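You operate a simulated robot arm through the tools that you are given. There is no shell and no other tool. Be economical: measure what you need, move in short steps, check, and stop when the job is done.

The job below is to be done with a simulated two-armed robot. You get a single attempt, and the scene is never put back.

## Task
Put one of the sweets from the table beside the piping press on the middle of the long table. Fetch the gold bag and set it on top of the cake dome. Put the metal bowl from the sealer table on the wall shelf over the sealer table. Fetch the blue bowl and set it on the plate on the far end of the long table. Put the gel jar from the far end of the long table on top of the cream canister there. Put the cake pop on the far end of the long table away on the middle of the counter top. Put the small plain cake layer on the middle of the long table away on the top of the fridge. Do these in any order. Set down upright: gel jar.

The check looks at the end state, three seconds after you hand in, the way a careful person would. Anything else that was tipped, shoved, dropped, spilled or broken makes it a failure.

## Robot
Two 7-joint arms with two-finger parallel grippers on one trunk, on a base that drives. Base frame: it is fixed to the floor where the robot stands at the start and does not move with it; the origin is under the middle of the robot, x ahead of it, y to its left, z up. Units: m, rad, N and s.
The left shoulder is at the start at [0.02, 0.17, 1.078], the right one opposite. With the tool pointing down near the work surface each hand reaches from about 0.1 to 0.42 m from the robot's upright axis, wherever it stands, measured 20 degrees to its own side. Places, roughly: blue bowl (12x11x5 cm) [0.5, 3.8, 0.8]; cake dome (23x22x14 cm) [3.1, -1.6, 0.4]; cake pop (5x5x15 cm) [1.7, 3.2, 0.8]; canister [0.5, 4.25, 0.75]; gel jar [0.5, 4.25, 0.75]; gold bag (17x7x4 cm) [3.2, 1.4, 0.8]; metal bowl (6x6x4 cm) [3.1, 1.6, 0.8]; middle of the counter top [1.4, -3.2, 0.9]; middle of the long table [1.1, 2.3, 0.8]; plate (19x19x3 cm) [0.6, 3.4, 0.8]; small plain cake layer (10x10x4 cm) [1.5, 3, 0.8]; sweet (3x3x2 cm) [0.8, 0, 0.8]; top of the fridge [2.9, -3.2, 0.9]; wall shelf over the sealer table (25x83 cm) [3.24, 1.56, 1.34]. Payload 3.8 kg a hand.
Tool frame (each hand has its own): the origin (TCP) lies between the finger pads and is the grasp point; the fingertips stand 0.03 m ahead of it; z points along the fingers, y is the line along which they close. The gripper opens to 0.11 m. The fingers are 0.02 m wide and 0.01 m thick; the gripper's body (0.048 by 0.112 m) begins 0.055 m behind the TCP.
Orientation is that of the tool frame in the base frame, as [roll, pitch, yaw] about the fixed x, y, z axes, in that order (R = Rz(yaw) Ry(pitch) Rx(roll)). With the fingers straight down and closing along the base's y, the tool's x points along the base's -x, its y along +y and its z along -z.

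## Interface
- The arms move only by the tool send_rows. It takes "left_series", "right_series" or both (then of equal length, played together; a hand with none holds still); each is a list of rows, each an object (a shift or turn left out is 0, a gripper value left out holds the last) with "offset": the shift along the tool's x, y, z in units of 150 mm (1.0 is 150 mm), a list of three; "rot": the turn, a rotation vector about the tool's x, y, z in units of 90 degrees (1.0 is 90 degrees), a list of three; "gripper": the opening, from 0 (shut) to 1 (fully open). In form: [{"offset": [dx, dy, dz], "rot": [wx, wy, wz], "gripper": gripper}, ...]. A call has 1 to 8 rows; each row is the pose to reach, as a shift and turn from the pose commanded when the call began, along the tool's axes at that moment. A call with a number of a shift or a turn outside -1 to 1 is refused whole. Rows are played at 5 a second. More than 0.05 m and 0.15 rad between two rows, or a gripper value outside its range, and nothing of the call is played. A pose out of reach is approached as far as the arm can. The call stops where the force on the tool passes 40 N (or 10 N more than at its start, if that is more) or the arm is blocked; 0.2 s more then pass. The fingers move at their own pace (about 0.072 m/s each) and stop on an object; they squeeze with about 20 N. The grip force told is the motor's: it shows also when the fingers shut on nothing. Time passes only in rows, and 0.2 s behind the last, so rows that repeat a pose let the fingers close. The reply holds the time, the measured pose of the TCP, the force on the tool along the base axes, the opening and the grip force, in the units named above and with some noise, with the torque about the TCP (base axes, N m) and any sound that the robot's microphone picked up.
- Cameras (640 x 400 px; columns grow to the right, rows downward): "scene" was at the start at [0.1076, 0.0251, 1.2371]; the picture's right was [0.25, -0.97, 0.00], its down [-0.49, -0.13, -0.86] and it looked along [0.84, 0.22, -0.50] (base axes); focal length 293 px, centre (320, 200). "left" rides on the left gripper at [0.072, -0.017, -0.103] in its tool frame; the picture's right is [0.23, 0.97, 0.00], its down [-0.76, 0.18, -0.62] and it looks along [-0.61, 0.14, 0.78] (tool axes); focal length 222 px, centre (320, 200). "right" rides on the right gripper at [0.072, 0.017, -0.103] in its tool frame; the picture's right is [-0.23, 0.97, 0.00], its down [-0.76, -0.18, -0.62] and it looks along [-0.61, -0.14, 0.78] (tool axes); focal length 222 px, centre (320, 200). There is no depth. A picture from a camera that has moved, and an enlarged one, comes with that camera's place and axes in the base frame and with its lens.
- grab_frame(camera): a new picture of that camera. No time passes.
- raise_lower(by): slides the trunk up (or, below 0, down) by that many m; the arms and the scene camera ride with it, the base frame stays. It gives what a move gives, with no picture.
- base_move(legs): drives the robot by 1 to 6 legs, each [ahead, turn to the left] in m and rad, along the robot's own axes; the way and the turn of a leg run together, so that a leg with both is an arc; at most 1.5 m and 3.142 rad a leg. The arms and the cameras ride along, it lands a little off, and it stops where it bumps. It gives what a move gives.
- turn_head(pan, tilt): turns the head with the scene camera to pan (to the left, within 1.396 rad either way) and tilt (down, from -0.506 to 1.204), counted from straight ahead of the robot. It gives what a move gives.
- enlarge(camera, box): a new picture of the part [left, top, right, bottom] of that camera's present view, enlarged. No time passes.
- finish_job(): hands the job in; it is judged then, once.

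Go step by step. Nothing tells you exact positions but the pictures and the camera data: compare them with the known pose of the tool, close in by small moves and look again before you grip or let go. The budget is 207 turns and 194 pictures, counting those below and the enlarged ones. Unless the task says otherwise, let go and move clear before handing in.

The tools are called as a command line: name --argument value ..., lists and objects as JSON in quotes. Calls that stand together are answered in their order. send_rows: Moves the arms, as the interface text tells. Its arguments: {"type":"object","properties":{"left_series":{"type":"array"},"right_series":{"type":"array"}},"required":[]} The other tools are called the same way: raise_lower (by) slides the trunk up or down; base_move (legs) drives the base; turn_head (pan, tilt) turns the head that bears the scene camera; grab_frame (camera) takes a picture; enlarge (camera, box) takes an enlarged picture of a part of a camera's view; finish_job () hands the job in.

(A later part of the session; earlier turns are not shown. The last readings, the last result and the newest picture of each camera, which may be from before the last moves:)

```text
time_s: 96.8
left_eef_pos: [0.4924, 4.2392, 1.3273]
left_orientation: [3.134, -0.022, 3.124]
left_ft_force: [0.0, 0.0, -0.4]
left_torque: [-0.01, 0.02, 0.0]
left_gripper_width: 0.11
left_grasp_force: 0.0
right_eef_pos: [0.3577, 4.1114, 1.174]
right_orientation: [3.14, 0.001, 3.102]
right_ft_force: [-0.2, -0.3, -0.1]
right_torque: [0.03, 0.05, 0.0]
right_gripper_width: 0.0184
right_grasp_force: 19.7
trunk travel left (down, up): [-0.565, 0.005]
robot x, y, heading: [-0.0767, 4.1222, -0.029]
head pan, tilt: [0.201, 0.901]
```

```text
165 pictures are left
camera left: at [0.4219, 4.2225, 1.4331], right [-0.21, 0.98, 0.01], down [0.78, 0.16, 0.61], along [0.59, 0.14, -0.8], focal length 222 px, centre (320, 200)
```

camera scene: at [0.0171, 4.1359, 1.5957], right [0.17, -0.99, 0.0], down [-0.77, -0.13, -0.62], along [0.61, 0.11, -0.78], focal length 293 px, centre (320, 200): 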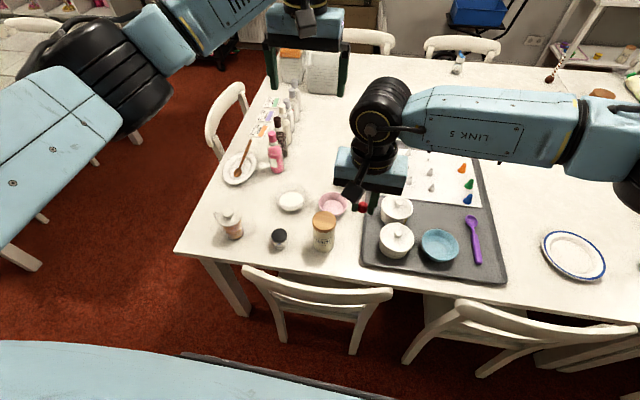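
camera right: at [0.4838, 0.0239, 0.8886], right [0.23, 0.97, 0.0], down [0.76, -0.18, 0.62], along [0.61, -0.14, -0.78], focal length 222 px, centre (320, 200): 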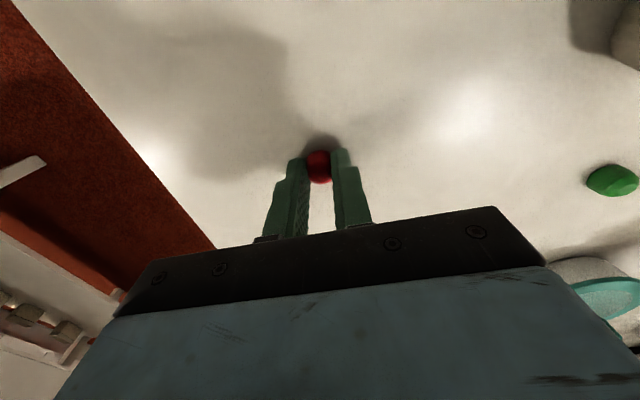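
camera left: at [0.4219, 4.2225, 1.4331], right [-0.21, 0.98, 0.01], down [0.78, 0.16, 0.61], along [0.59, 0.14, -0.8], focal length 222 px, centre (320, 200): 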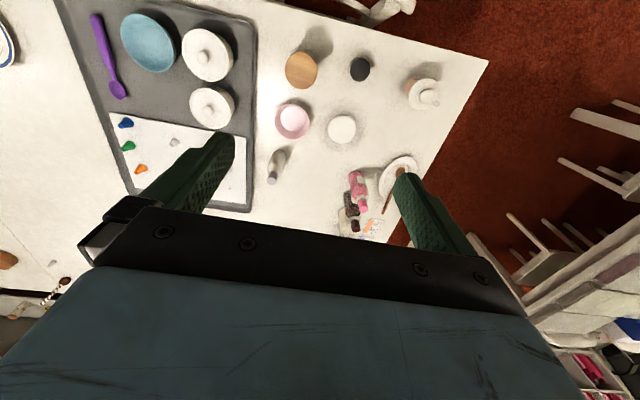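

Canister lid centre ≈ (0.490, 4.207, 0.91), jar ≈ (0.468, 4.343) with top at 0.82. I'll lift the right hand out of the way, lower the trunk, and bring the left hand over the jar.

send_rows --right_series '[{"offset": [0, 0, -0.3]}, {"offset": [0, 0, -0.6]}, {"offset": [0, 0, -0.9]}, {"offset": [0, 0, -1.0]}]' --left_series '[{"offset": [0.04, 0.17, 0], "gripper": 0.8}, {"offset": [0.08, 0.34, 0]}, {"offset": [0.12, 0.51, 0]}, {"offset": [0.15, 0.69, 0]}]'

raise_lower --by -0.3

grab_frame --camera "left"

grab_frame --camera "scene"

```text
time_s: 97.8
left_eef_pos: [0.4713, 4.344, 1.3293]
left_orientation: [3.133, -0.024, 3.123]
left_ft_force: [-0.6, 0.7, 0.0]
left_torque: [-0.01, -0.02, 0.0]
left_gripper_width: 0.0883
left_grasp_force: 0.0
right_eef_pos: [0.3605, 4.1132, 1.3226]
right_orientation: [-3.14, 0.0, 3.101]
right_ft_force: [0.4, 1.4, 0.6]
right_torque: [0.01, 0.02, -0.02]
right_gripper_width: 0.0185
right_grasp_force: 19.9
trunk travel left (down, up): [-0.565, 0.005]
robot x, y, heading: [-0.0782, 4.1212, -0.029]
head pan, tilt: [0.201, 0.901]
```

```text
time_s: 100.8
left_eef_pos: [0.4719, 4.3424, 1.03]
left_orientation: [3.134, -0.026, 3.124]
left_ft_force: [0.3, -0.6, 0.5]
left_torque: [-0.02, -0.01, 0.02]
left_gripper_width: 0.088
left_grasp_force: 0.1
right_eef_pos: [0.3608, 4.1112, 1.0242]
right_orientation: [3.14, 0.001, 3.099]
right_ft_force: [0.1, -0.7, -1.0]
right_torque: [-0.02, 0.01, 0.01]
right_gripper_width: 0.0185
right_grasp_force: 20.1
trunk travel left (down, up): [-0.265, 0.305]
robot x, y, heading: [-0.0792, 4.122, -0.031]
head pan, tilt: [0.201, 0.901]
```

```text
164 pictures are left
camera left: at [0.4002, 4.3263, 1.135], right [-0.21, 0.98, 0.01], down [0.78, 0.16, 0.61], along [0.59, 0.14, -0.8], focal length 222 px, centre (320, 200)
```

left: 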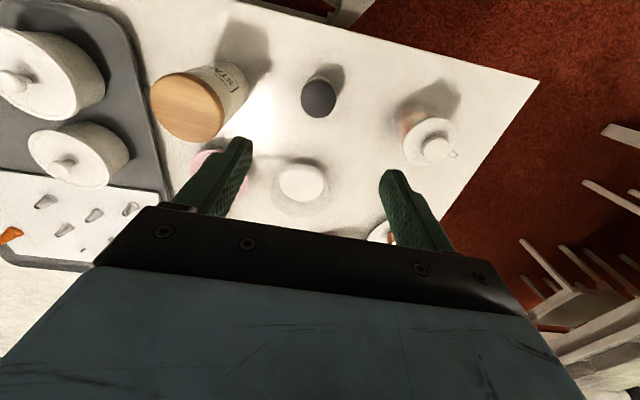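

```text
163 pictures are left
camera scene: at [0.0166, 4.136, 1.2958], right [0.17, -0.99, 0.0], down [-0.77, -0.13, -0.62], along [0.61, 0.11, -0.78], focal length 293 px, centre (320, 200)
```

scene: 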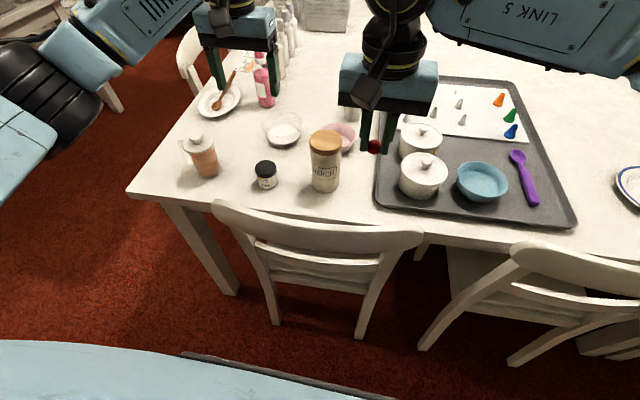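

Jar confirmed at (0.470, 4.345). Going down over it while straightening the small tool tilt.

send_rows --left_series '[{"offset": [-0.005, 0.006, 0.3], "rot": [0.005, -0.015, 0]}, {"offset": [-0.008, 0.01, 0.6], "rot": [0.005, -0.015, 0]}, {"offset": [-0.011, 0.012, 0.9], "rot": [0.005, -0.015, 0]}, {"offset": [-0.011, 0.012, 1.0], "rot": [0.005, -0.015, 0]}]'

grab_frame --camera "left"

```text
time_s: 101.8
left_eef_pos: [0.4711, 4.3457, 0.8826]
left_orientation: [3.141, -0.001, 3.124]
left_ft_force: [-0.5, -0.6, 0.2]
left_torque: [0.0, 0.0, -0.01]
left_gripper_width: 0.0882
left_grasp_force: 0.0
right_eef_pos: [0.3613, 4.1116, 1.0235]
right_orientation: [3.141, 0.001, 3.098]
right_ft_force: [0.0, 0.0, -0.5]
right_torque: [0.0, 0.01, 0.01]
right_gripper_width: 0.0185
right_grasp_force: 20.6
trunk travel left (down, up): [-0.265, 0.305]
robot x, y, heading: [-0.0771, 4.1254, -0.036]
head pan, tilt: [0.201, 0.901]
```

```text
162 pictures are left
camera left: at [0.3963, 4.3301, 0.9862], right [-0.21, 0.98, 0.0], down [0.76, 0.17, 0.62], along [0.61, 0.13, -0.78], focal length 222 px, centre (320, 200)
```

left: 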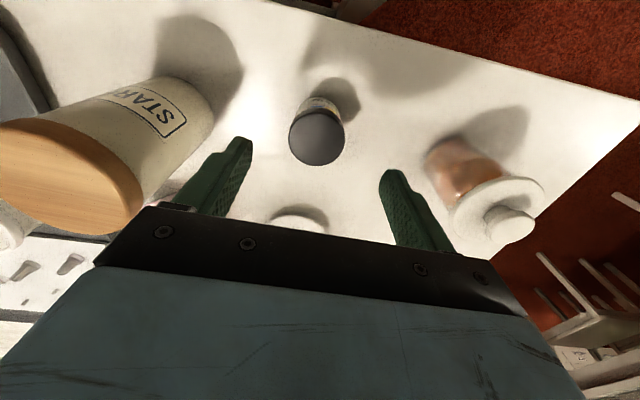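

send_rows --left_series '[{"offset": [0.01, 0, 0.2]}, {"offset": [0.015, 0, 0.4]}, {"offset": [0.015, 0, 0.55]}, {"offset": [0.015, 0, 0.55], "gripper": 0.0}, {"offset": [0.015, 0, 0.55]}, {"offset": [0.015, 0, 0.55]}, {"offset": [0.015, 0, 0.55]}]'

send_rows --left_series '[{"offset": [0, 0, -0.3]}, {"offset": [0, 0, -0.6]}, {"offset": [0, 0, -0.9]}, {"offset": [0, 0, -1.0]}]'

grab_frame --camera "left"

grab_frame --camera "scene"

```text
time_s: 103.4
left_eef_pos: [0.4669, 4.3467, 0.798]
left_orientation: [-3.14, -0.001, 3.124]
left_ft_force: [-0.3, -0.1, 0.0]
left_torque: [-0.02, -0.01, 0.01]
left_gripper_width: 0.0486
left_grasp_force: 20.2
right_eef_pos: [0.3604, 4.1115, 1.0226]
right_orientation: [3.141, 0.001, 3.099]
right_ft_force: [-0.8, 0.7, -0.9]
right_torque: [0.0, -0.01, -0.01]
right_gripper_width: 0.0187
right_grasp_force: 20.1
trunk travel left (down, up): [-0.265, 0.305]
robot x, y, heading: [-0.0759, 4.1198, -0.028]
head pan, tilt: [0.201, 0.901]
```

```text
time_s: 104.4
left_eef_pos: [0.4669, 4.3453, 0.9481]
left_orientation: [-3.141, -0.001, 3.125]
left_ft_force: [-0.6, 0.4, -0.7]
left_torque: [-0.01, 0.02, 0.01]
left_gripper_width: 0.0486
left_grasp_force: 20.0
right_eef_pos: [0.3615, 4.1121, 1.0225]
right_orientation: [3.139, 0.002, 3.101]
right_ft_force: [0.3, -0.4, -0.2]
right_torque: [-0.04, 0.0, -0.01]
right_gripper_width: 0.0186
right_grasp_force: 20.5
trunk travel left (down, up): [-0.265, 0.305]
robot x, y, heading: [-0.0792, 4.122, -0.03]
head pan, tilt: [0.201, 0.901]
```

```text
161 pictures are left
camera left: at [0.3929, 4.33, 1.052], right [-0.21, 0.98, 0.0], down [0.77, 0.17, 0.62], along [0.61, 0.13, -0.78], focal length 222 px, centre (320, 200)
```

left: 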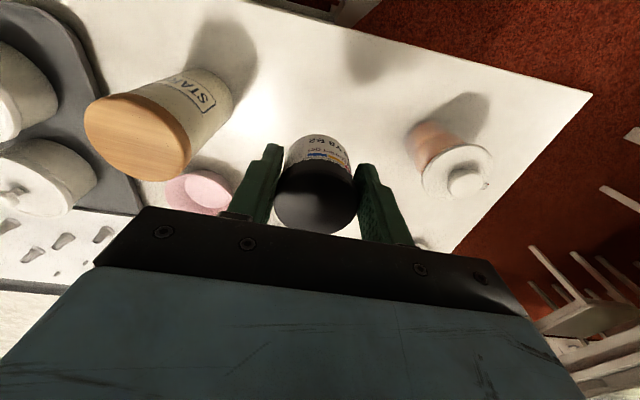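

```text
160 pictures are left
camera scene: at [0.0168, 4.136, 1.2957], right [0.17, -0.99, 0.0], down [-0.77, -0.13, -0.62], along [0.61, 0.11, -0.78], focal length 293 px, centre (320, 200)
```

scene: 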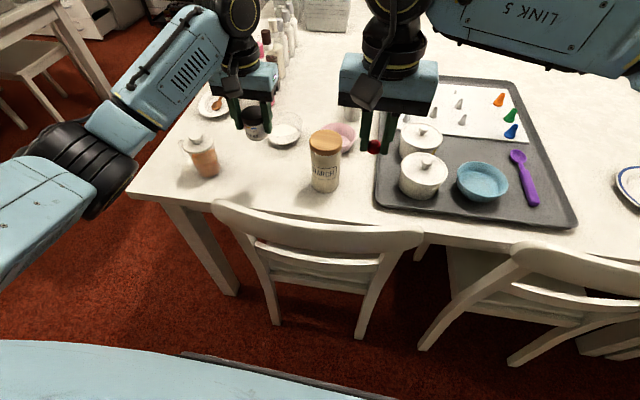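

Jar is held. Canister lid is at about (0.488, 4.210, ~0.90). I'll move the right hand clear and bring the jar above the canister.

send_rows --right_series '[{"offset": [0.0, -0.3, 0]}, {"offset": [0.1, -0.6, 0]}, {"offset": [0.2, -0.9, 0]}, {"offset": [0.2, -1.0, 0]}, {"offset": [0.2, -1.0, 0]}, {"offset": [0.2, -1.0, 0]}, {"offset": [0.2, -1.0, 0]}]' --left_series '[{"offset": [0, 0, -0.2]}, {"offset": [0, 0, -0.4]}, {"offset": [-0.04, -0.25, -0.4]}, {"offset": [-0.08, -0.5, -0.4]}, {"offset": [-0.13, -0.75, -0.4]}, {"offset": [-0.145, -0.9, -0.4]}, {"offset": [-0.145, -0.9, -0.4]}]'

grab_frame --camera "left"

grab_frame --camera "scene"

```text
time_s: 106.0
left_eef_pos: [0.4849, 4.2088, 1.0038]
left_orientation: [3.141, -0.001, 3.125]
left_ft_force: [1.2, 0.9, -0.3]
left_torque: [-0.02, 0.01, 0.02]
left_gripper_width: 0.0484
left_grasp_force: 19.9
right_eef_pos: [0.3237, 3.9619, 1.0226]
right_orientation: [3.141, 0.002, 3.099]
right_ft_force: [0.2, -0.6, 0.4]
right_torque: [0.02, 0.0, 0.0]
right_gripper_width: 0.0184
right_grasp_force: 19.7
trunk travel left (down, up): [-0.265, 0.305]
robot x, y, heading: [-0.079, 4.1231, -0.03]
head pan, tilt: [0.201, 0.901]
```

```text
159 pictures are left
camera left: at [0.4103, 4.1929, 1.1079], right [-0.21, 0.98, 0.0], down [0.76, 0.17, 0.62], along [0.61, 0.13, -0.78], focal length 222 px, centre (320, 200)
```

left: 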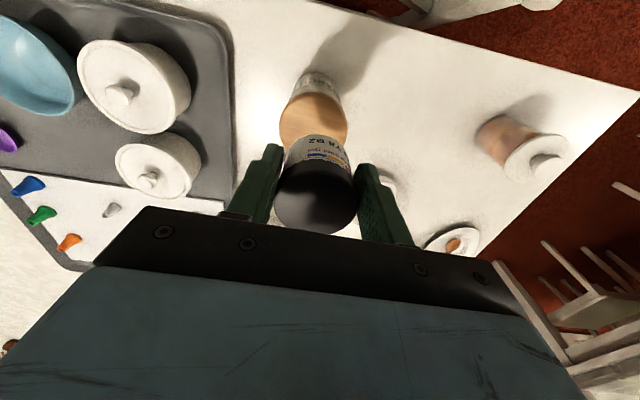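

```text
158 pictures are left
camera scene: at [0.0167, 4.1362, 1.2957], right [0.17, -0.99, 0.0], down [-0.77, -0.13, -0.62], along [0.61, 0.11, -0.78], focal length 293 px, centre (320, 200)
```

scene: 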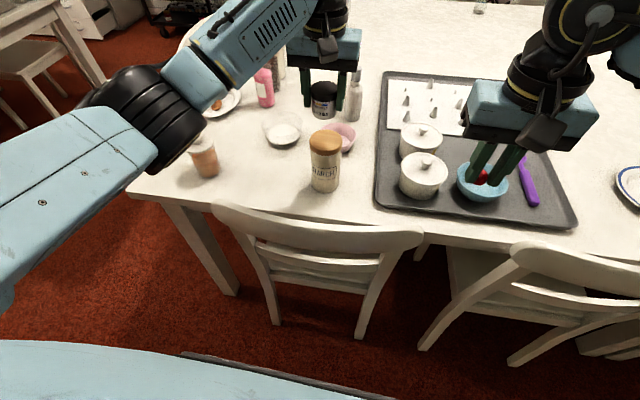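

send_rows --left_series '[{"offset": [0.02, -0.033, 0.1]}, {"offset": [0.02, -0.033, 0.2]}, {"offset": [0.02, -0.033, 0.28]}, {"offset": [0.02, -0.033, 0.28]}]'

grab_frame --camera "left"

enlarge --camera "scene" --box '[250, 60, 410, 210]'

```text
time_s: 107.0
left_eef_pos: [0.4836, 4.2045, 0.9632]
left_orientation: [-3.14, 0.0, 3.124]
left_ft_force: [-0.5, -0.1, -0.5]
left_torque: [-0.02, 0.05, -0.04]
left_gripper_width: 0.0481
left_grasp_force: 19.8
right_eef_pos: [0.3232, 3.9631, 1.0219]
right_orientation: [3.139, 0.003, 3.099]
right_ft_force: [-0.8, -0.1, 0.7]
right_torque: [0.01, 0.01, -0.04]
right_gripper_width: 0.0185
right_grasp_force: 20.3
trunk travel left (down, up): [-0.265, 0.305]
robot x, y, heading: [-0.0806, 4.1228, -0.033]
head pan, tilt: [0.201, 0.901]
```

```text
157 pictures are left
camera left: at [0.41, 4.1894, 1.0674], right [-0.21, 0.98, 0.0], down [0.76, 0.17, 0.62], along [0.61, 0.13, -0.78], focal length 222 px, centre (320, 200)
```

left: 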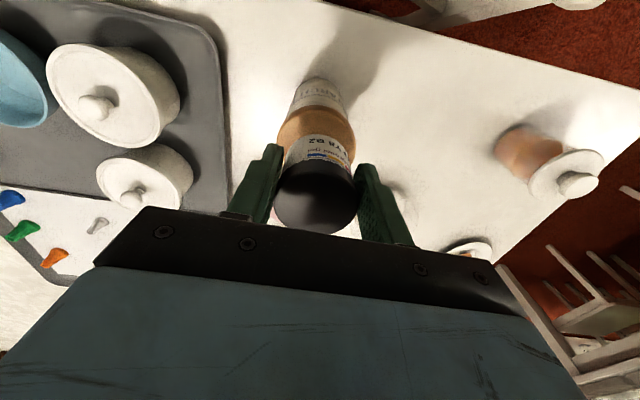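

```text
2.67 times, centred on (330, 135) of scene
camera zoom: at [0.0167, 4.136, 1.2957], right [0.17, -0.99, 0.0], down [-0.77, -0.13, -0.62], along [0.61, 0.11, -0.78], focal length 781 px, centre (293, 373)
```

zoom: 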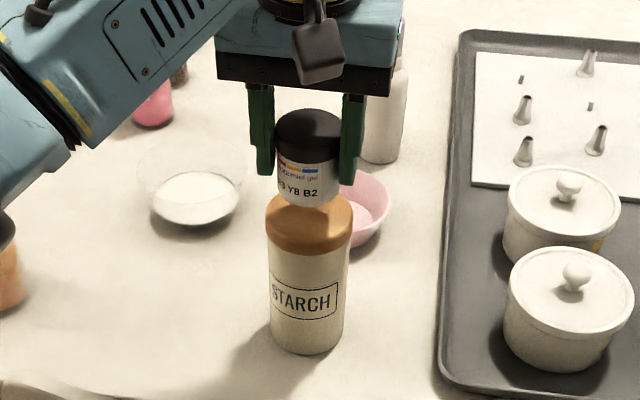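

send_rows --left_series '[{"offset": [-0.02, 0, 0.06]}, {"offset": [-0.02, 0, 0.1]}, {"offset": [-0.02, 0, 0.14]}, {"offset": [-0.02, 0, 0.14]}]'

enlarge --camera "scene" --box '[250, 60, 410, 210]'

enlarge --camera "left" --box '[240, 60, 400, 210]'

```text
time_s: 108.0
left_eef_pos: [0.4873, 4.2064, 0.9427]
left_orientation: [-3.142, 0.0, 3.124]
left_ft_force: [0.2, 0.5, 0.0]
left_torque: [-0.03, 0.0, 0.03]
left_gripper_width: 0.0488
left_grasp_force: 19.8
right_eef_pos: [0.3232, 3.963, 1.0228]
right_orientation: [3.14, 0.003, 3.1]
right_ft_force: [-0.9, 0.2, 0.2]
right_torque: [-0.02, -0.02, 0.02]
right_gripper_width: 0.0185
right_grasp_force: 20.2
trunk travel left (down, up): [-0.265, 0.305]
robot x, y, heading: [-0.0778, 4.1205, -0.027]
head pan, tilt: [0.201, 0.901]
```

```text
2.67 times, centred on (330, 135) of scene
camera zoom: at [0.0167, 4.136, 1.2957], right [0.17, -0.99, 0.0], down [-0.77, -0.13, -0.62], along [0.61, 0.11, -0.78], focal length 781 px, centre (293, 373)
```

zoom: 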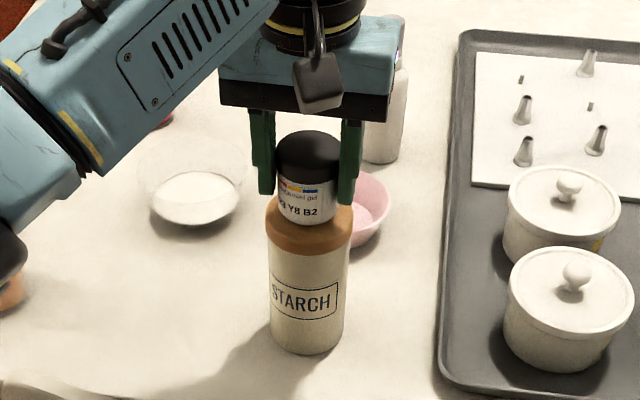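

```text
2.67 times, centred on (320, 135) of left
camera zoom: at [0.4131, 4.1896, 1.047], right [-0.21, 0.98, 0.0], down [0.76, 0.17, 0.62], along [0.61, 0.13, -0.78], focal length 592 px, centre (320, 373)
```

zoom: 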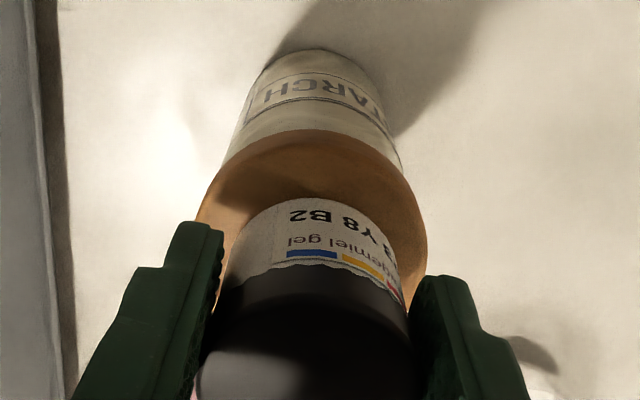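

send_rows --left_series '[{"offset": [0, 0, 0.013]}, {"offset": [0, 0, 0.027]}, {"offset": [0, 0, 0.04]}, {"offset": [0, 0, 0.04]}]'

enlarge --camera "scene" --box '[250, 60, 410, 210]'

```text
time_s: 109.0
left_eef_pos: [0.4889, 4.206, 0.9372]
left_orientation: [-3.138, 0.001, 3.125]
left_ft_force: [-0.7, 0.8, 1.5]
left_torque: [0.02, -0.02, 0.0]
left_gripper_width: 0.0488
left_grasp_force: 20.5
right_eef_pos: [0.3227, 3.9621, 1.0234]
right_orientation: [3.139, 0.001, 3.099]
right_ft_force: [-0.2, -0.3, 1.0]
right_torque: [0.04, -0.01, -0.02]
right_gripper_width: 0.0185
right_grasp_force: 20.5
trunk travel left (down, up): [-0.265, 0.305]
robot x, y, heading: [-0.0793, 4.1228, -0.031]
head pan, tilt: [0.201, 0.901]
```

```text
2.67 times, centred on (330, 135) of scene
camera zoom: at [0.0165, 4.136, 1.2958], right [0.17, -0.99, 0.0], down [-0.77, -0.13, -0.62], along [0.61, 0.11, -0.78], focal length 781 px, centre (293, 373)
```

zoom: 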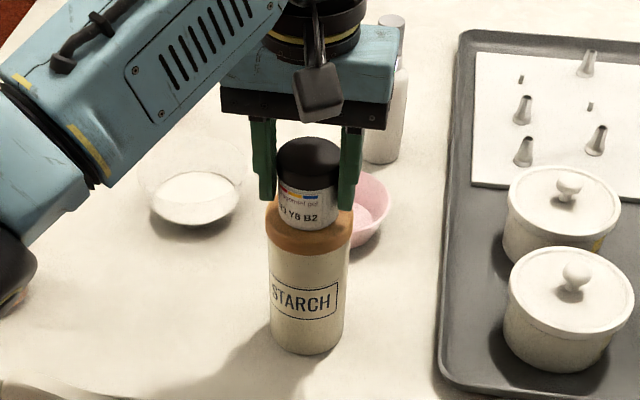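

send_rows --left_series '[{"offset": [0, 0, 0.013]}, {"offset": [0, 0, 0.02]}, {"offset": [0, 0, 0.02]}]'

send_rows --left_series '[{"offset": [0, 0, 0.013]}, {"offset": [0, 0, 0.02]}, {"offset": [0, 0, 0.02]}]'

```text
time_s: 109.8
left_eef_pos: [0.4868, 4.205, 0.9358]
left_orientation: [-3.14, 0.006, 3.125]
left_ft_force: [1.6, -2.2, 17.6]
left_torque: [0.01, -0.14, -0.12]
left_gripper_width: 0.0486
left_grasp_force: 20.1
right_eef_pos: [0.3223, 3.962, 1.0236]
right_orientation: [3.14, 0.002, 3.1]
right_ft_force: [0.3, -0.7, -0.7]
right_torque: [0.01, 0.0, 0.0]
right_gripper_width: 0.0185
right_grasp_force: 19.9
trunk travel left (down, up): [-0.265, 0.305]
robot x, y, heading: [-0.0811, 4.1183, -0.03]
head pan, tilt: [0.201, 0.901]
```

```text
time_s: 110.6
left_eef_pos: [0.4873, 4.2052, 0.9339]
left_orientation: [3.141, 0.001, 3.126]
left_ft_force: [3.6, -1.1, 17.3]
left_torque: [0.04, -0.21, -0.03]
left_gripper_width: 0.0481
left_grasp_force: 19.9
right_eef_pos: [0.3215, 3.9622, 1.0223]
right_orientation: [3.14, 0.0, 3.099]
right_ft_force: [0.2, -0.4, -0.1]
right_torque: [-0.01, 0.01, -0.01]
right_gripper_width: 0.0186
right_grasp_force: 19.9
trunk travel left (down, up): [-0.265, 0.305]
robot x, y, heading: [-0.0811, 4.1178, -0.033]
head pan, tilt: [0.201, 0.901]
```

Contact felt at TCP 0.936. I'll ease off, open and lift straight up.

send_rows --left_series '[{"offset": [0, 0, -0.013]}, {"offset": [0, 0, -0.013], "gripper": 0.65}, {"offset": [0, 0, -0.013]}, {"offset": [0, 0, -0.013]}, {"offset": [0, 0, -0.15]}, {"offset": [0, 0, -0.4]}, {"offset": [0, 0, -0.7]}, {"offset": [0, 0, -0.9]}]'

enlarge --camera "scene" --box '[250, 60, 410, 210]'

grab_frame --camera "left"

```text
time_s: 112.4
left_eef_pos: [0.4865, 4.2036, 1.0687]
left_orientation: [3.14, -0.001, 3.126]
left_ft_force: [0.8, -0.1, 0.3]
left_torque: [0.03, -0.01, 0.02]
left_gripper_width: 0.0713
left_grasp_force: 0.1
right_eef_pos: [0.3246, 3.9629, 1.0242]
right_orientation: [3.139, 0.002, 3.098]
right_ft_force: [0.6, 1.3, 0.0]
right_torque: [0.01, -0.01, 0.01]
right_gripper_width: 0.0184
right_grasp_force: 20.0
trunk travel left (down, up): [-0.265, 0.305]
robot x, y, heading: [-0.0772, 4.1209, -0.03]
head pan, tilt: [0.201, 0.901]
```

```text
2.67 times, centred on (330, 135) of scene
camera zoom: at [0.0165, 4.1359, 1.2957], right [0.17, -0.99, 0.0], down [-0.77, -0.13, -0.62], along [0.61, 0.11, -0.78], focal length 781 px, centre (293, 373)
```

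zoom: 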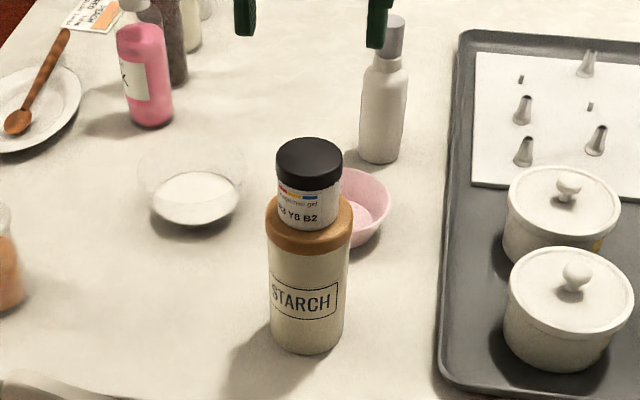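

```text
151 pictures are left
camera left: at [0.4126, 4.1887, 1.172], right [-0.21, 0.98, 0.0], down [0.77, 0.17, 0.62], along [0.61, 0.13, -0.78], focal length 222 px, centre (320, 200)
```

left: 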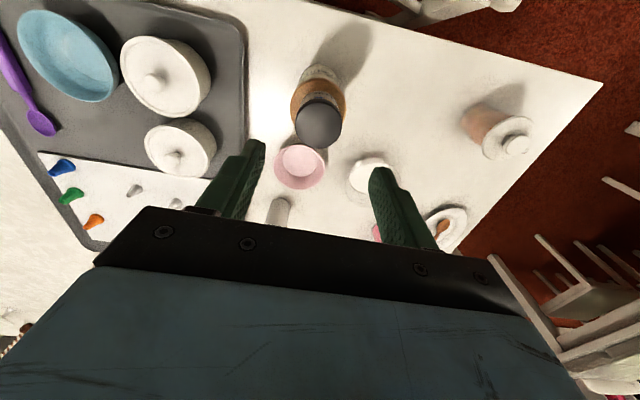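

The gel jar stands on the canister. Next the blue bowl at about (0.51, 3.855) on the tray; I'll shift the robot south to y≈3.62 so bowl and plate are both in reach of the left hand.

raise_lower --by 0.28

base_move --legs '[[-0.15, 0], [0, -1.54], [0.5, 0], [0, 1.571], [0.15, 0]]'

send_rows --left_series '[{"rot": [0, 0, 0.09]}, {"rot": [0, 0, 0.18]}, {"rot": [0, 0, 0.27]}, {"rot": [0, 0, 0.36]}, {"rot": [0, 0, 0.45]}, {"rot": [0, 0, 0.54]}, {"rot": [0, 0, 0.63]}, {"rot": [0, 0, 0.72]}]'

grab_frame --camera "scene"

grab_frame --camera "left"

```text
time_s: 115.2
left_eef_pos: [0.4852, 4.2045, 1.3482]
left_orientation: [-3.141, 0.0, 3.123]
left_ft_force: [-0.1, 0.0, -0.8]
left_torque: [0.0, -0.02, -0.01]
left_gripper_width: 0.0716
left_grasp_force: 0.1
right_eef_pos: [0.3226, 3.9638, 1.3024]
right_orientation: [3.14, 0.003, 3.1]
right_ft_force: [1.3, 0.1, 0.3]
right_torque: [-0.02, 0.02, 0.02]
right_gripper_width: 0.0182
right_grasp_force: 20.0
trunk travel left (down, up): [-0.545, 0.025]
robot x, y, heading: [-0.0767, 4.1201, -0.034]
head pan, tilt: [0.201, 0.901]
```

```text
time_s: 127.7
left_eef_pos: [0.4777, 3.7152, 1.3487]
left_orientation: [-3.141, 0.0, -3.141]
left_ft_force: [0.1, 1.3, 0.2]
left_torque: [-0.02, -0.02, 0.03]
left_gripper_width: 0.0713
left_grasp_force: 0.0
right_eef_pos: [0.3198, 3.4701, 1.3031]
right_orientation: [3.141, 0.005, 3.119]
right_ft_force: [0.7, 0.5, -0.4]
right_torque: [-0.02, -0.01, -0.01]
right_gripper_width: 0.0186
right_grasp_force: 20.0
trunk travel left (down, up): [-0.545, 0.025]
robot x, y, heading: [-0.0849, 3.6223, -0.012]
head pan, tilt: [0.201, 0.901]
```

```text
time_s: 129.5
left_eef_pos: [0.4785, 3.7155, 1.3483]
left_orientation: [-3.142, 0.002, 2.01]
left_ft_force: [0.4, 0.3, 0.0]
left_torque: [-0.02, -0.02, -0.02]
left_gripper_width: 0.0715
left_grasp_force: 0.0
right_eef_pos: [0.319, 3.4686, 1.304]
right_orientation: [3.141, 0.003, 3.118]
right_ft_force: [-0.7, 0.2, 0.0]
right_torque: [0.02, -0.02, -0.01]
right_gripper_width: 0.0186
right_grasp_force: 19.9
trunk travel left (down, up): [-0.545, 0.025]
robot x, y, heading: [-0.0844, 3.6245, -0.008]
head pan, tilt: [0.201, 0.901]
```

```text
150 pictures are left
camera scene: at [0.01, 3.6377, 1.5757], right [0.19, -0.98, 0.0], down [-0.77, -0.15, -0.62], along [0.61, 0.12, -0.78], focal length 293 px, centre (320, 200)
```

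scene: 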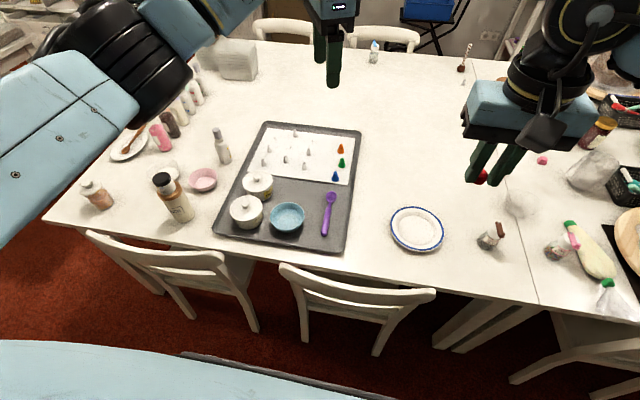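

```text
149 pictures are left
camera left: at [0.4318, 3.7744, 1.4522], right [0.78, 0.62, 0.0], down [0.48, -0.61, 0.62], along [0.39, -0.49, -0.78], focal length 222 px, centre (320, 200)
```

left: 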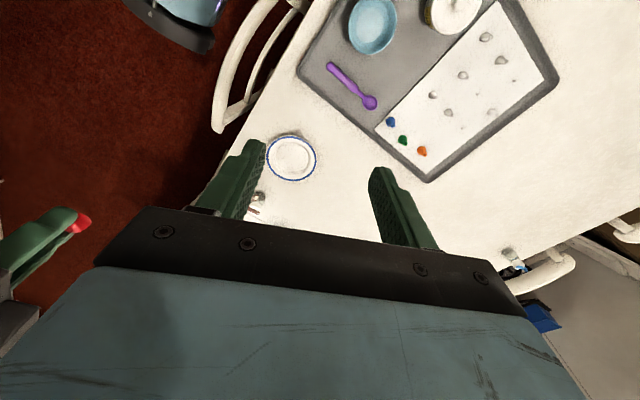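

Bowl centre ≈ (0.525, 3.85). The tool's closing line is now radial (25° from x), so I'll pinch the near rim. Moving over it and lowering.

send_rows --left_series '[{"offset": [0.235, 0.1, 0], "gripper": 0.5}, {"offset": [0.47, 0.2, 0]}, {"offset": [0.705, 0.302, 0]}, {"offset": [0.705, 0.302, 0]}]'

raise_lower --by -0.33

grab_frame --camera "left"

grab_frame --camera "scene"

```text
time_s: 130.5
left_eef_pos: [0.4757, 3.8317, 1.351]
left_orientation: [3.141, 0.001, 2.013]
left_ft_force: [0.0, 0.4, -1.0]
left_torque: [-0.03, 0.03, 0.04]
left_gripper_width: 0.0548
left_grasp_force: 0.1
right_eef_pos: [0.3198, 3.4706, 1.3031]
right_orientation: [3.139, 0.001, 3.119]
right_ft_force: [-0.6, 0.8, 0.3]
right_torque: [0.02, 0.02, -0.03]
right_gripper_width: 0.0184
right_grasp_force: 19.8
trunk travel left (down, up): [-0.545, 0.025]
robot x, y, heading: [-0.0838, 3.6225, -0.01]
head pan, tilt: [0.201, 0.901]
```

```text
time_s: 133.8
left_eef_pos: [0.4749, 3.8323, 1.0205]
left_orientation: [-3.141, -0.001, 2.012]
left_ft_force: [0.5, -0.3, 0.7]
left_torque: [0.02, 0.02, 0.01]
left_gripper_width: 0.0551
left_grasp_force: 0.0
right_eef_pos: [0.3203, 3.4703, 0.9728]
right_orientation: [3.14, 0.002, 3.117]
right_ft_force: [0.3, 0.1, 0.1]
right_torque: [0.02, 0.02, 0.05]
right_gripper_width: 0.0185
right_grasp_force: 19.7
trunk travel left (down, up): [-0.215, 0.355]
robot x, y, heading: [-0.0821, 3.6202, -0.012]
head pan, tilt: [0.201, 0.901]
```

```text
148 pictures are left
camera left: at [0.4277, 3.8908, 1.1247], right [0.78, 0.62, 0.0], down [0.49, -0.61, 0.62], along [0.39, -0.49, -0.78], focal length 222 px, centre (320, 200)
```

left: 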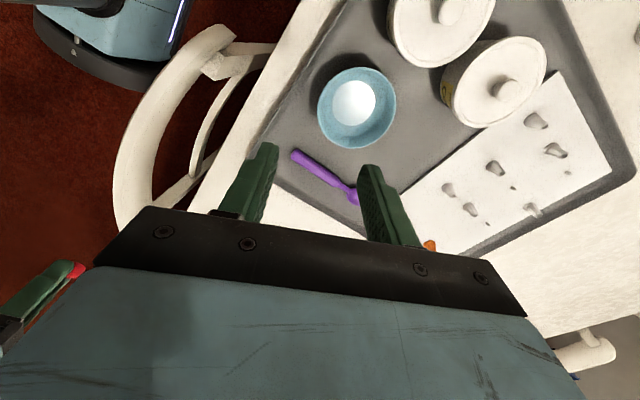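

```text
147 pictures are left
camera scene: at [0.01, 3.6377, 1.2458], right [0.19, -0.98, 0.0], down [-0.77, -0.15, -0.62], along [0.61, 0.12, -0.78], focal length 293 px, centre (320, 200)
```

scene: 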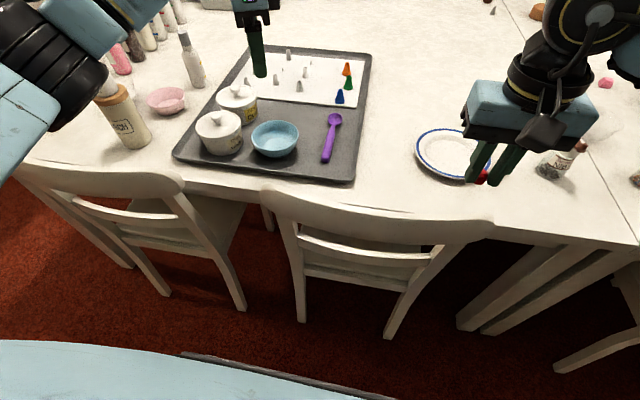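

Rim centre is (0.524, 3.848, 0.803), radius 56 mm. Going down to the near rim with the gripper at about 40 mm.

send_rows --left_series '[{"offset": [-0.03, -0.005, 0.3], "gripper": 0.38}, {"offset": [-0.042, -0.005, 0.6]}, {"offset": [-0.042, -0.005, 0.9]}, {"offset": [-0.042, -0.005, 1.0]}, {"offset": [-0.042, -0.005, 1.0]}]'

grab_frame --camera "left"

enlarge --camera "scene" --box '[170, 40, 380, 200]'

```text
time_s: 135.0
left_eef_pos: [0.4763, 3.8241, 0.8695]
left_orientation: [-3.142, 0.002, 2.012]
left_ft_force: [0.2, -0.2, 0.8]
left_torque: [-0.04, -0.01, -0.01]
left_gripper_width: 0.0417
left_grasp_force: 0.1
right_eef_pos: [0.3193, 3.4701, 0.9724]
right_orientation: [3.139, 0.002, 3.118]
right_ft_force: [-0.1, -0.2, -0.3]
right_torque: [-0.01, -0.01, 0.0]
right_gripper_width: 0.0185
right_grasp_force: 19.3
trunk travel left (down, up): [-0.215, 0.355]
robot x, y, heading: [-0.0838, 3.6183, -0.01]
head pan, tilt: [0.201, 0.901]
```

```text
146 pictures are left
camera left: at [0.4293, 3.8824, 0.9728], right [0.78, 0.62, 0.0], down [0.49, -0.61, 0.62], along [0.39, -0.49, -0.78], focal length 222 px, centre (320, 200)
```

left: 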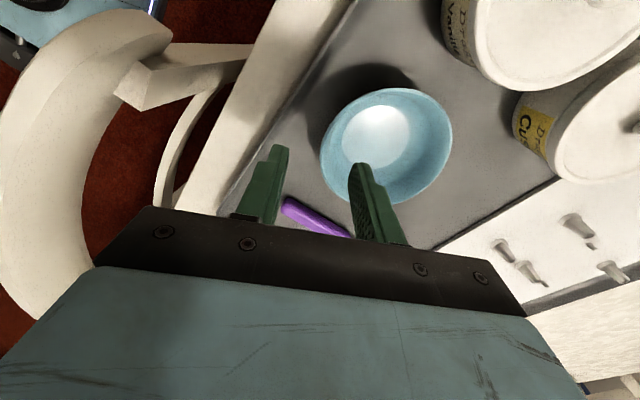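

```text
2.50 times, centred on (275, 120) of scene
camera zoom: at [0.01, 3.6377, 1.2457], right [0.19, -0.98, 0.0], down [-0.77, -0.15, -0.62], along [0.61, 0.12, -0.78], focal length 732 px, centre (432, 400)
```

zoom: 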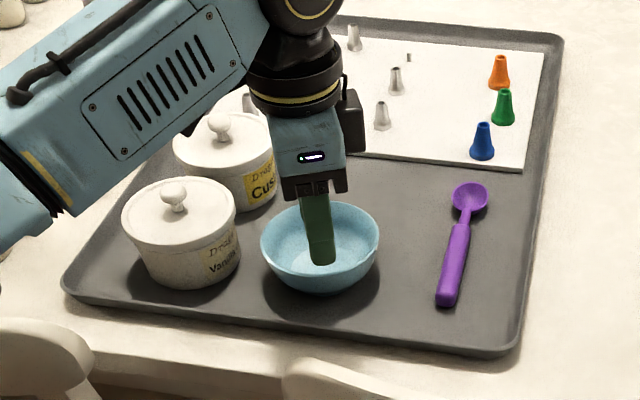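

send_rows --left_series '[{"offset": [0.024, 0.011, 0.12]}, {"offset": [0.024, 0.011, 0.24]}, {"offset": [0.024, 0.011, 0.36]}, {"offset": [0.024, 0.011, 0.36]}]'

grab_frame --camera "left"

enlarge --camera "scene" --box '[170, 40, 380, 200]'

```text
time_s: 136.0
left_eef_pos: [0.4773, 3.8294, 0.8157]
left_orientation: [3.141, 0.002, 2.012]
left_ft_force: [-0.6, -0.4, 0.6]
left_torque: [0.0, 0.01, -0.01]
left_gripper_width: 0.0417
left_grasp_force: 0.0
right_eef_pos: [0.3203, 3.4702, 0.9724]
right_orientation: [3.14, 0.004, 3.118]
right_ft_force: [-0.3, 0.1, -0.6]
right_torque: [0.01, -0.02, 0.03]
right_gripper_width: 0.0186
right_grasp_force: 20.1
trunk travel left (down, up): [-0.215, 0.355]
robot x, y, heading: [-0.0815, 3.6191, -0.01]
head pan, tilt: [0.201, 0.901]
```

```text
144 pictures are left
camera left: at [0.431, 3.8876, 0.9194], right [0.78, 0.62, 0.0], down [0.49, -0.61, 0.62], along [0.39, -0.49, -0.78], focal length 222 px, centre (320, 200)
```

left: 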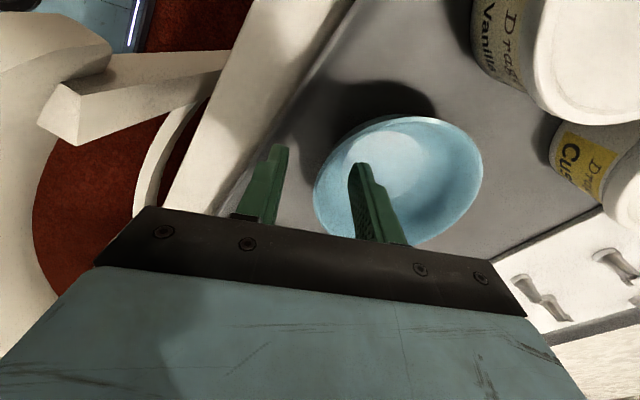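

```text
2.50 times, centred on (275, 120) of scene
camera zoom: at [0.01, 3.6377, 1.2457], right [0.19, -0.98, 0.0], down [-0.77, -0.15, -0.62], along [0.61, 0.12, -0.78], focal length 732 px, centre (432, 400)
```

zoom: 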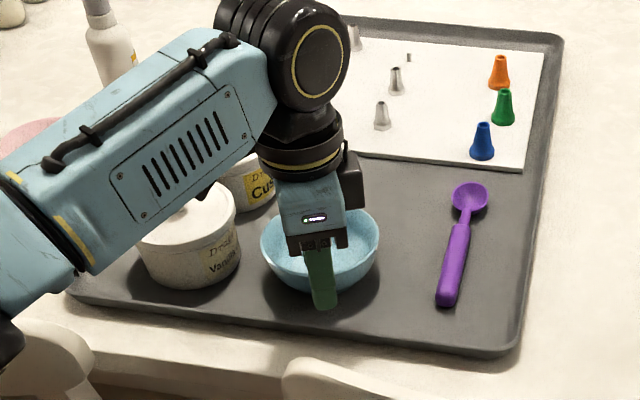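

The fingers straddle the near rim. Closing, then a small lift.

send_rows --left_series '[{"gripper": 0.0}, {}, {}, {}, {"offset": [0, 0, -0.1]}, {"offset": [0, 0, -0.25]}, {"offset": [0, 0, -0.5]}, {"offset": [0, 0, -0.5]}]'

grab_frame --camera "left"

enlarge --camera "scene" --box '[170, 40, 380, 200]'

```text
time_s: 137.8
left_eef_pos: [0.4778, 3.8277, 0.8922]
left_orientation: [-3.141, 0.0, 2.01]
left_ft_force: [-0.5, -0.6, -2.5]
left_torque: [-0.03, 0.09, -0.02]
left_gripper_width: 0.0034
left_grasp_force: 20.3
right_eef_pos: [0.3214, 3.47, 0.9736]
right_orientation: [3.139, 0.002, 3.119]
right_ft_force: [0.2, -0.3, 0.9]
right_torque: [0.01, 0.01, 0.02]
right_gripper_width: 0.0184
right_grasp_force: 19.2
trunk travel left (down, up): [-0.215, 0.355]
robot x, y, heading: [-0.0845, 3.6212, -0.01]
head pan, tilt: [0.201, 0.901]
```

```text
142 pictures are left
camera left: at [0.4311, 3.8865, 0.9957], right [0.78, 0.62, 0.0], down [0.49, -0.61, 0.62], along [0.39, -0.49, -0.78], focal length 222 px, centre (320, 200)
```

left: 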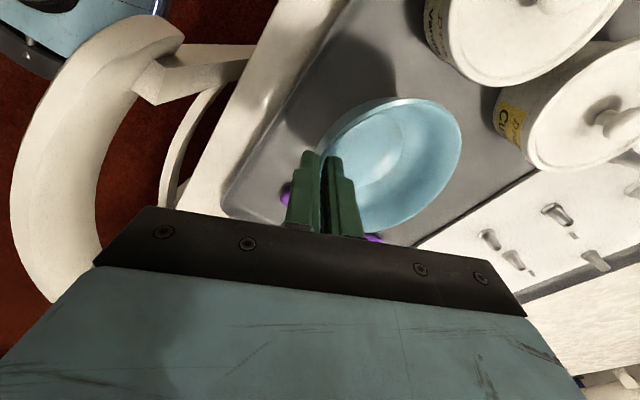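

```text
2.50 times, centred on (275, 120) of scene
camera zoom: at [0.0102, 3.6378, 1.2457], right [0.19, -0.98, 0.0], down [-0.77, -0.15, -0.62], along [0.61, 0.12, -0.78], focal length 732 px, centre (432, 400)
```

zoom: 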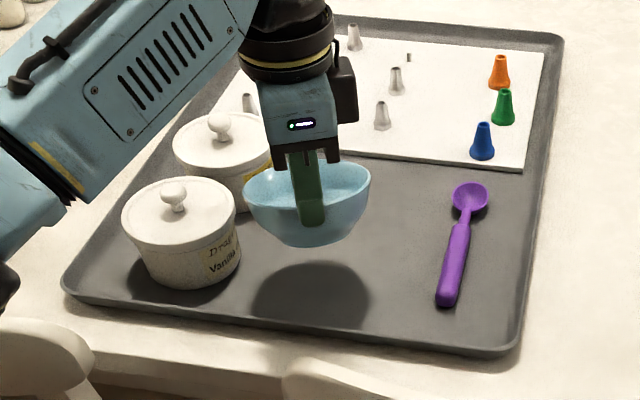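

The bowl is lifted. Plate centre is (0.584, 3.426). I'll raise a bit and rotate the base right by 0.65 rad to swing the bowl toward the plate.

raise_lower --by 0.1

base_move --legs '[[0, -0.649]]'

turn_head --pan 0.35 --tilt 0.75

grab_frame --camera "scene"

grab_frame --camera "left"

```text
time_s: 139.1
left_eef_pos: [0.4788, 3.8282, 0.9924]
left_orientation: [3.142, -0.001, 2.013]
left_ft_force: [-0.6, -0.3, -1.4]
left_torque: [-0.04, 0.06, -0.02]
left_gripper_width: 0.0032
left_grasp_force: 20.2
right_eef_pos: [0.3199, 3.4712, 1.0725]
right_orientation: [3.14, 0.003, 3.118]
right_ft_force: [0.6, 0.4, 0.4]
right_torque: [0.01, 0.01, -0.02]
right_gripper_width: 0.0186
right_grasp_force: 19.8
trunk travel left (down, up): [-0.315, 0.255]
robot x, y, heading: [-0.0852, 3.6228, -0.009]
head pan, tilt: [0.201, 0.901]
```

```text
time_s: 141.2
left_eef_pos: [0.4912, 3.4522, 0.9922]
left_orientation: [3.141, 0.0, 1.375]
left_ft_force: [0.5, -1.5, -1.3]
left_torque: [0.04, 0.02, 0.02]
left_gripper_width: 0.0032
left_grasp_force: 20.9
right_eef_pos: [0.1504, 3.2587, 1.0721]
right_orientation: [3.14, 0.004, 2.482]
right_ft_force: [0.1, 0.1, -0.4]
right_torque: [-0.01, -0.02, -0.01]
right_gripper_width: 0.0184
right_grasp_force: 19.7
trunk travel left (down, up): [-0.315, 0.255]
robot x, y, heading: [-0.0813, 3.6225, -0.641]
head pan, tilt: [0.201, 0.901]
```

```text
time_s: 141.9
left_eef_pos: [0.4918, 3.4531, 0.9922]
left_orientation: [3.14, 0.001, 1.374]
left_ft_force: [-0.5, 0.2, -2.0]
left_torque: [0.01, 0.06, 0.02]
left_gripper_width: 0.0033
left_grasp_force: 20.1
right_eef_pos: [0.1515, 3.2592, 1.0732]
right_orientation: [3.14, 0.001, 2.483]
right_ft_force: [-0.7, 0.0, -1.1]
right_torque: [-0.01, 0.02, -0.04]
right_gripper_width: 0.0184
right_grasp_force: 20.0
trunk travel left (down, up): [-0.315, 0.255]
robot x, y, heading: [-0.0853, 3.6187, -0.643]
head pan, tilt: [0.351, 0.75]
```

```text
140 pictures are left
camera scene: at [0.0111, 3.5867, 1.3576], right [-0.29, -0.96, 0.0], down [-0.65, 0.2, -0.73], along [0.7, -0.21, -0.68], focal length 293 px, centre (320, 200)
```

scene: 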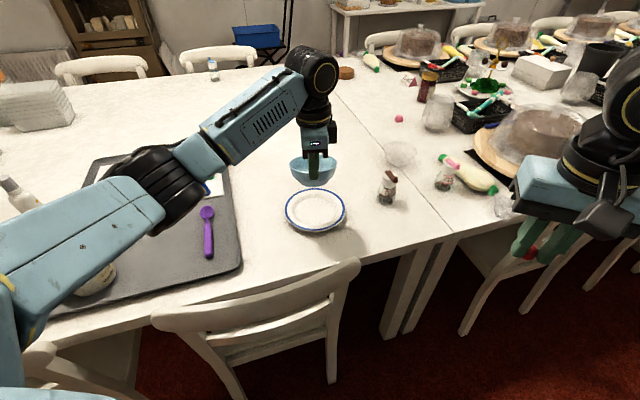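

```text
139 pictures are left
camera left: at [0.4875, 3.5271, 1.0955], right [1.0, 0.03, 0.0], down [0.03, -0.78, 0.62], along [0.02, -0.62, -0.78], focal length 222 px, centre (320, 200)
```

left: 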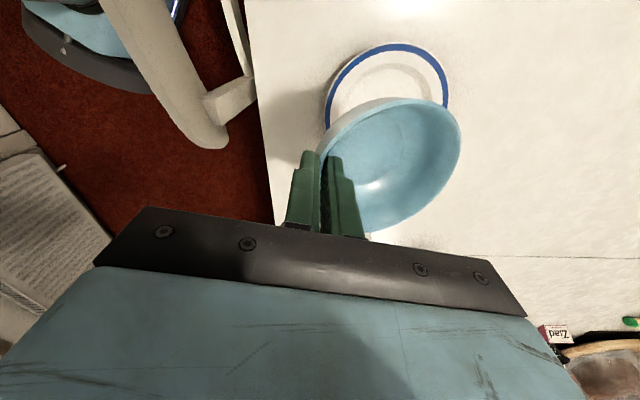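

enlarge --camera "scene" --box '[250, 100, 400, 240]'

```text
2.86 times, centred on (325, 170) of scene
camera zoom: at [0.0111, 3.5867, 1.3576], right [-0.29, -0.96, 0.0], down [-0.65, 0.2, -0.73], along [0.7, -0.21, -0.68], focal length 837 px, centre (306, 286)
```

zoom: 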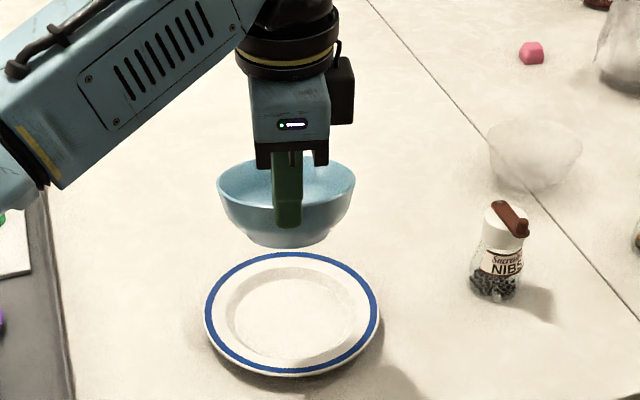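

The bowl hangs with its far side drooping about 20–25°. I'll tilt the tool to level it and shift it out over the plate.

send_rows --left_series '[{"rot": [-0.08, 0, 0]}, {"rot": [-0.16, 0, 0]}, {"rot": [-0.24, 0, 0]}, {"rot": [-0.24, 0, 0]}]'

enlarge --camera "scene" --box '[250, 100, 400, 240]'

grab_frame --camera "left"

```text
time_s: 142.9
left_eef_pos: [0.4913, 3.4527, 0.9919]
left_orientation: [2.762, -0.001, 1.376]
left_ft_force: [0.6, -0.7, -1.5]
left_torque: [0.05, 0.13, 0.01]
left_gripper_width: 0.0033
left_grasp_force: 20.3
right_eef_pos: [0.1506, 3.2596, 1.0726]
right_orientation: [3.139, 0.002, 2.481]
right_ft_force: [-0.2, 0.5, 0.2]
right_torque: [-0.03, 0.06, 0.02]
right_gripper_width: 0.0186
right_grasp_force: 19.8
trunk travel left (down, up): [-0.315, 0.255]
robot x, y, heading: [-0.083, 3.6228, -0.645]
head pan, tilt: [0.351, 0.75]
```

```text
2.86 times, centred on (325, 170) of scene
camera zoom: at [0.0112, 3.5865, 1.3576], right [-0.29, -0.96, 0.0], down [-0.65, 0.2, -0.73], along [0.7, -0.21, -0.68], focal length 837 px, centre (306, 286)
```

zoom: 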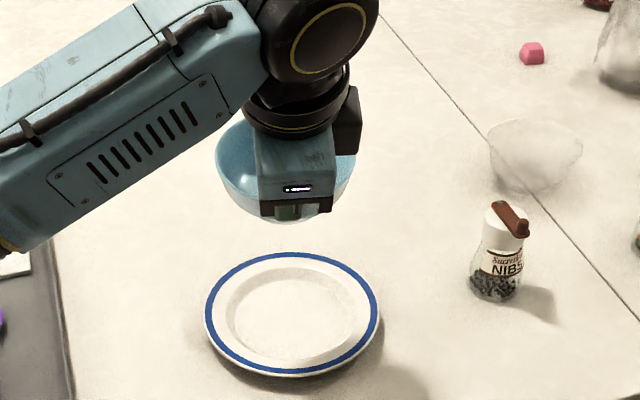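

```text
136 pictures are left
camera left: at [0.451, 3.534, 1.0819], right [0.93, 0.05, 0.36], down [-0.21, -0.73, 0.65], along [0.29, -0.68, -0.67], focal length 222 px, centre (320, 200)
```

left: 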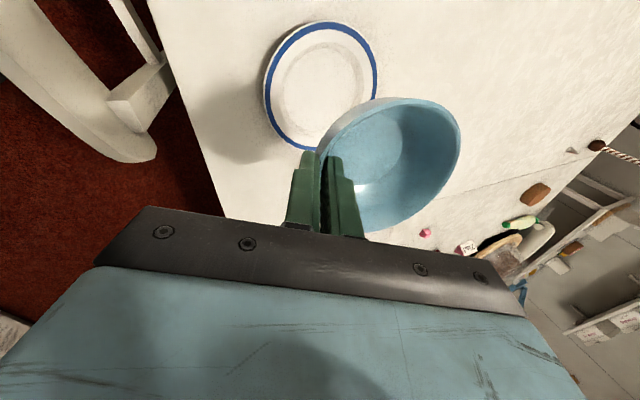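

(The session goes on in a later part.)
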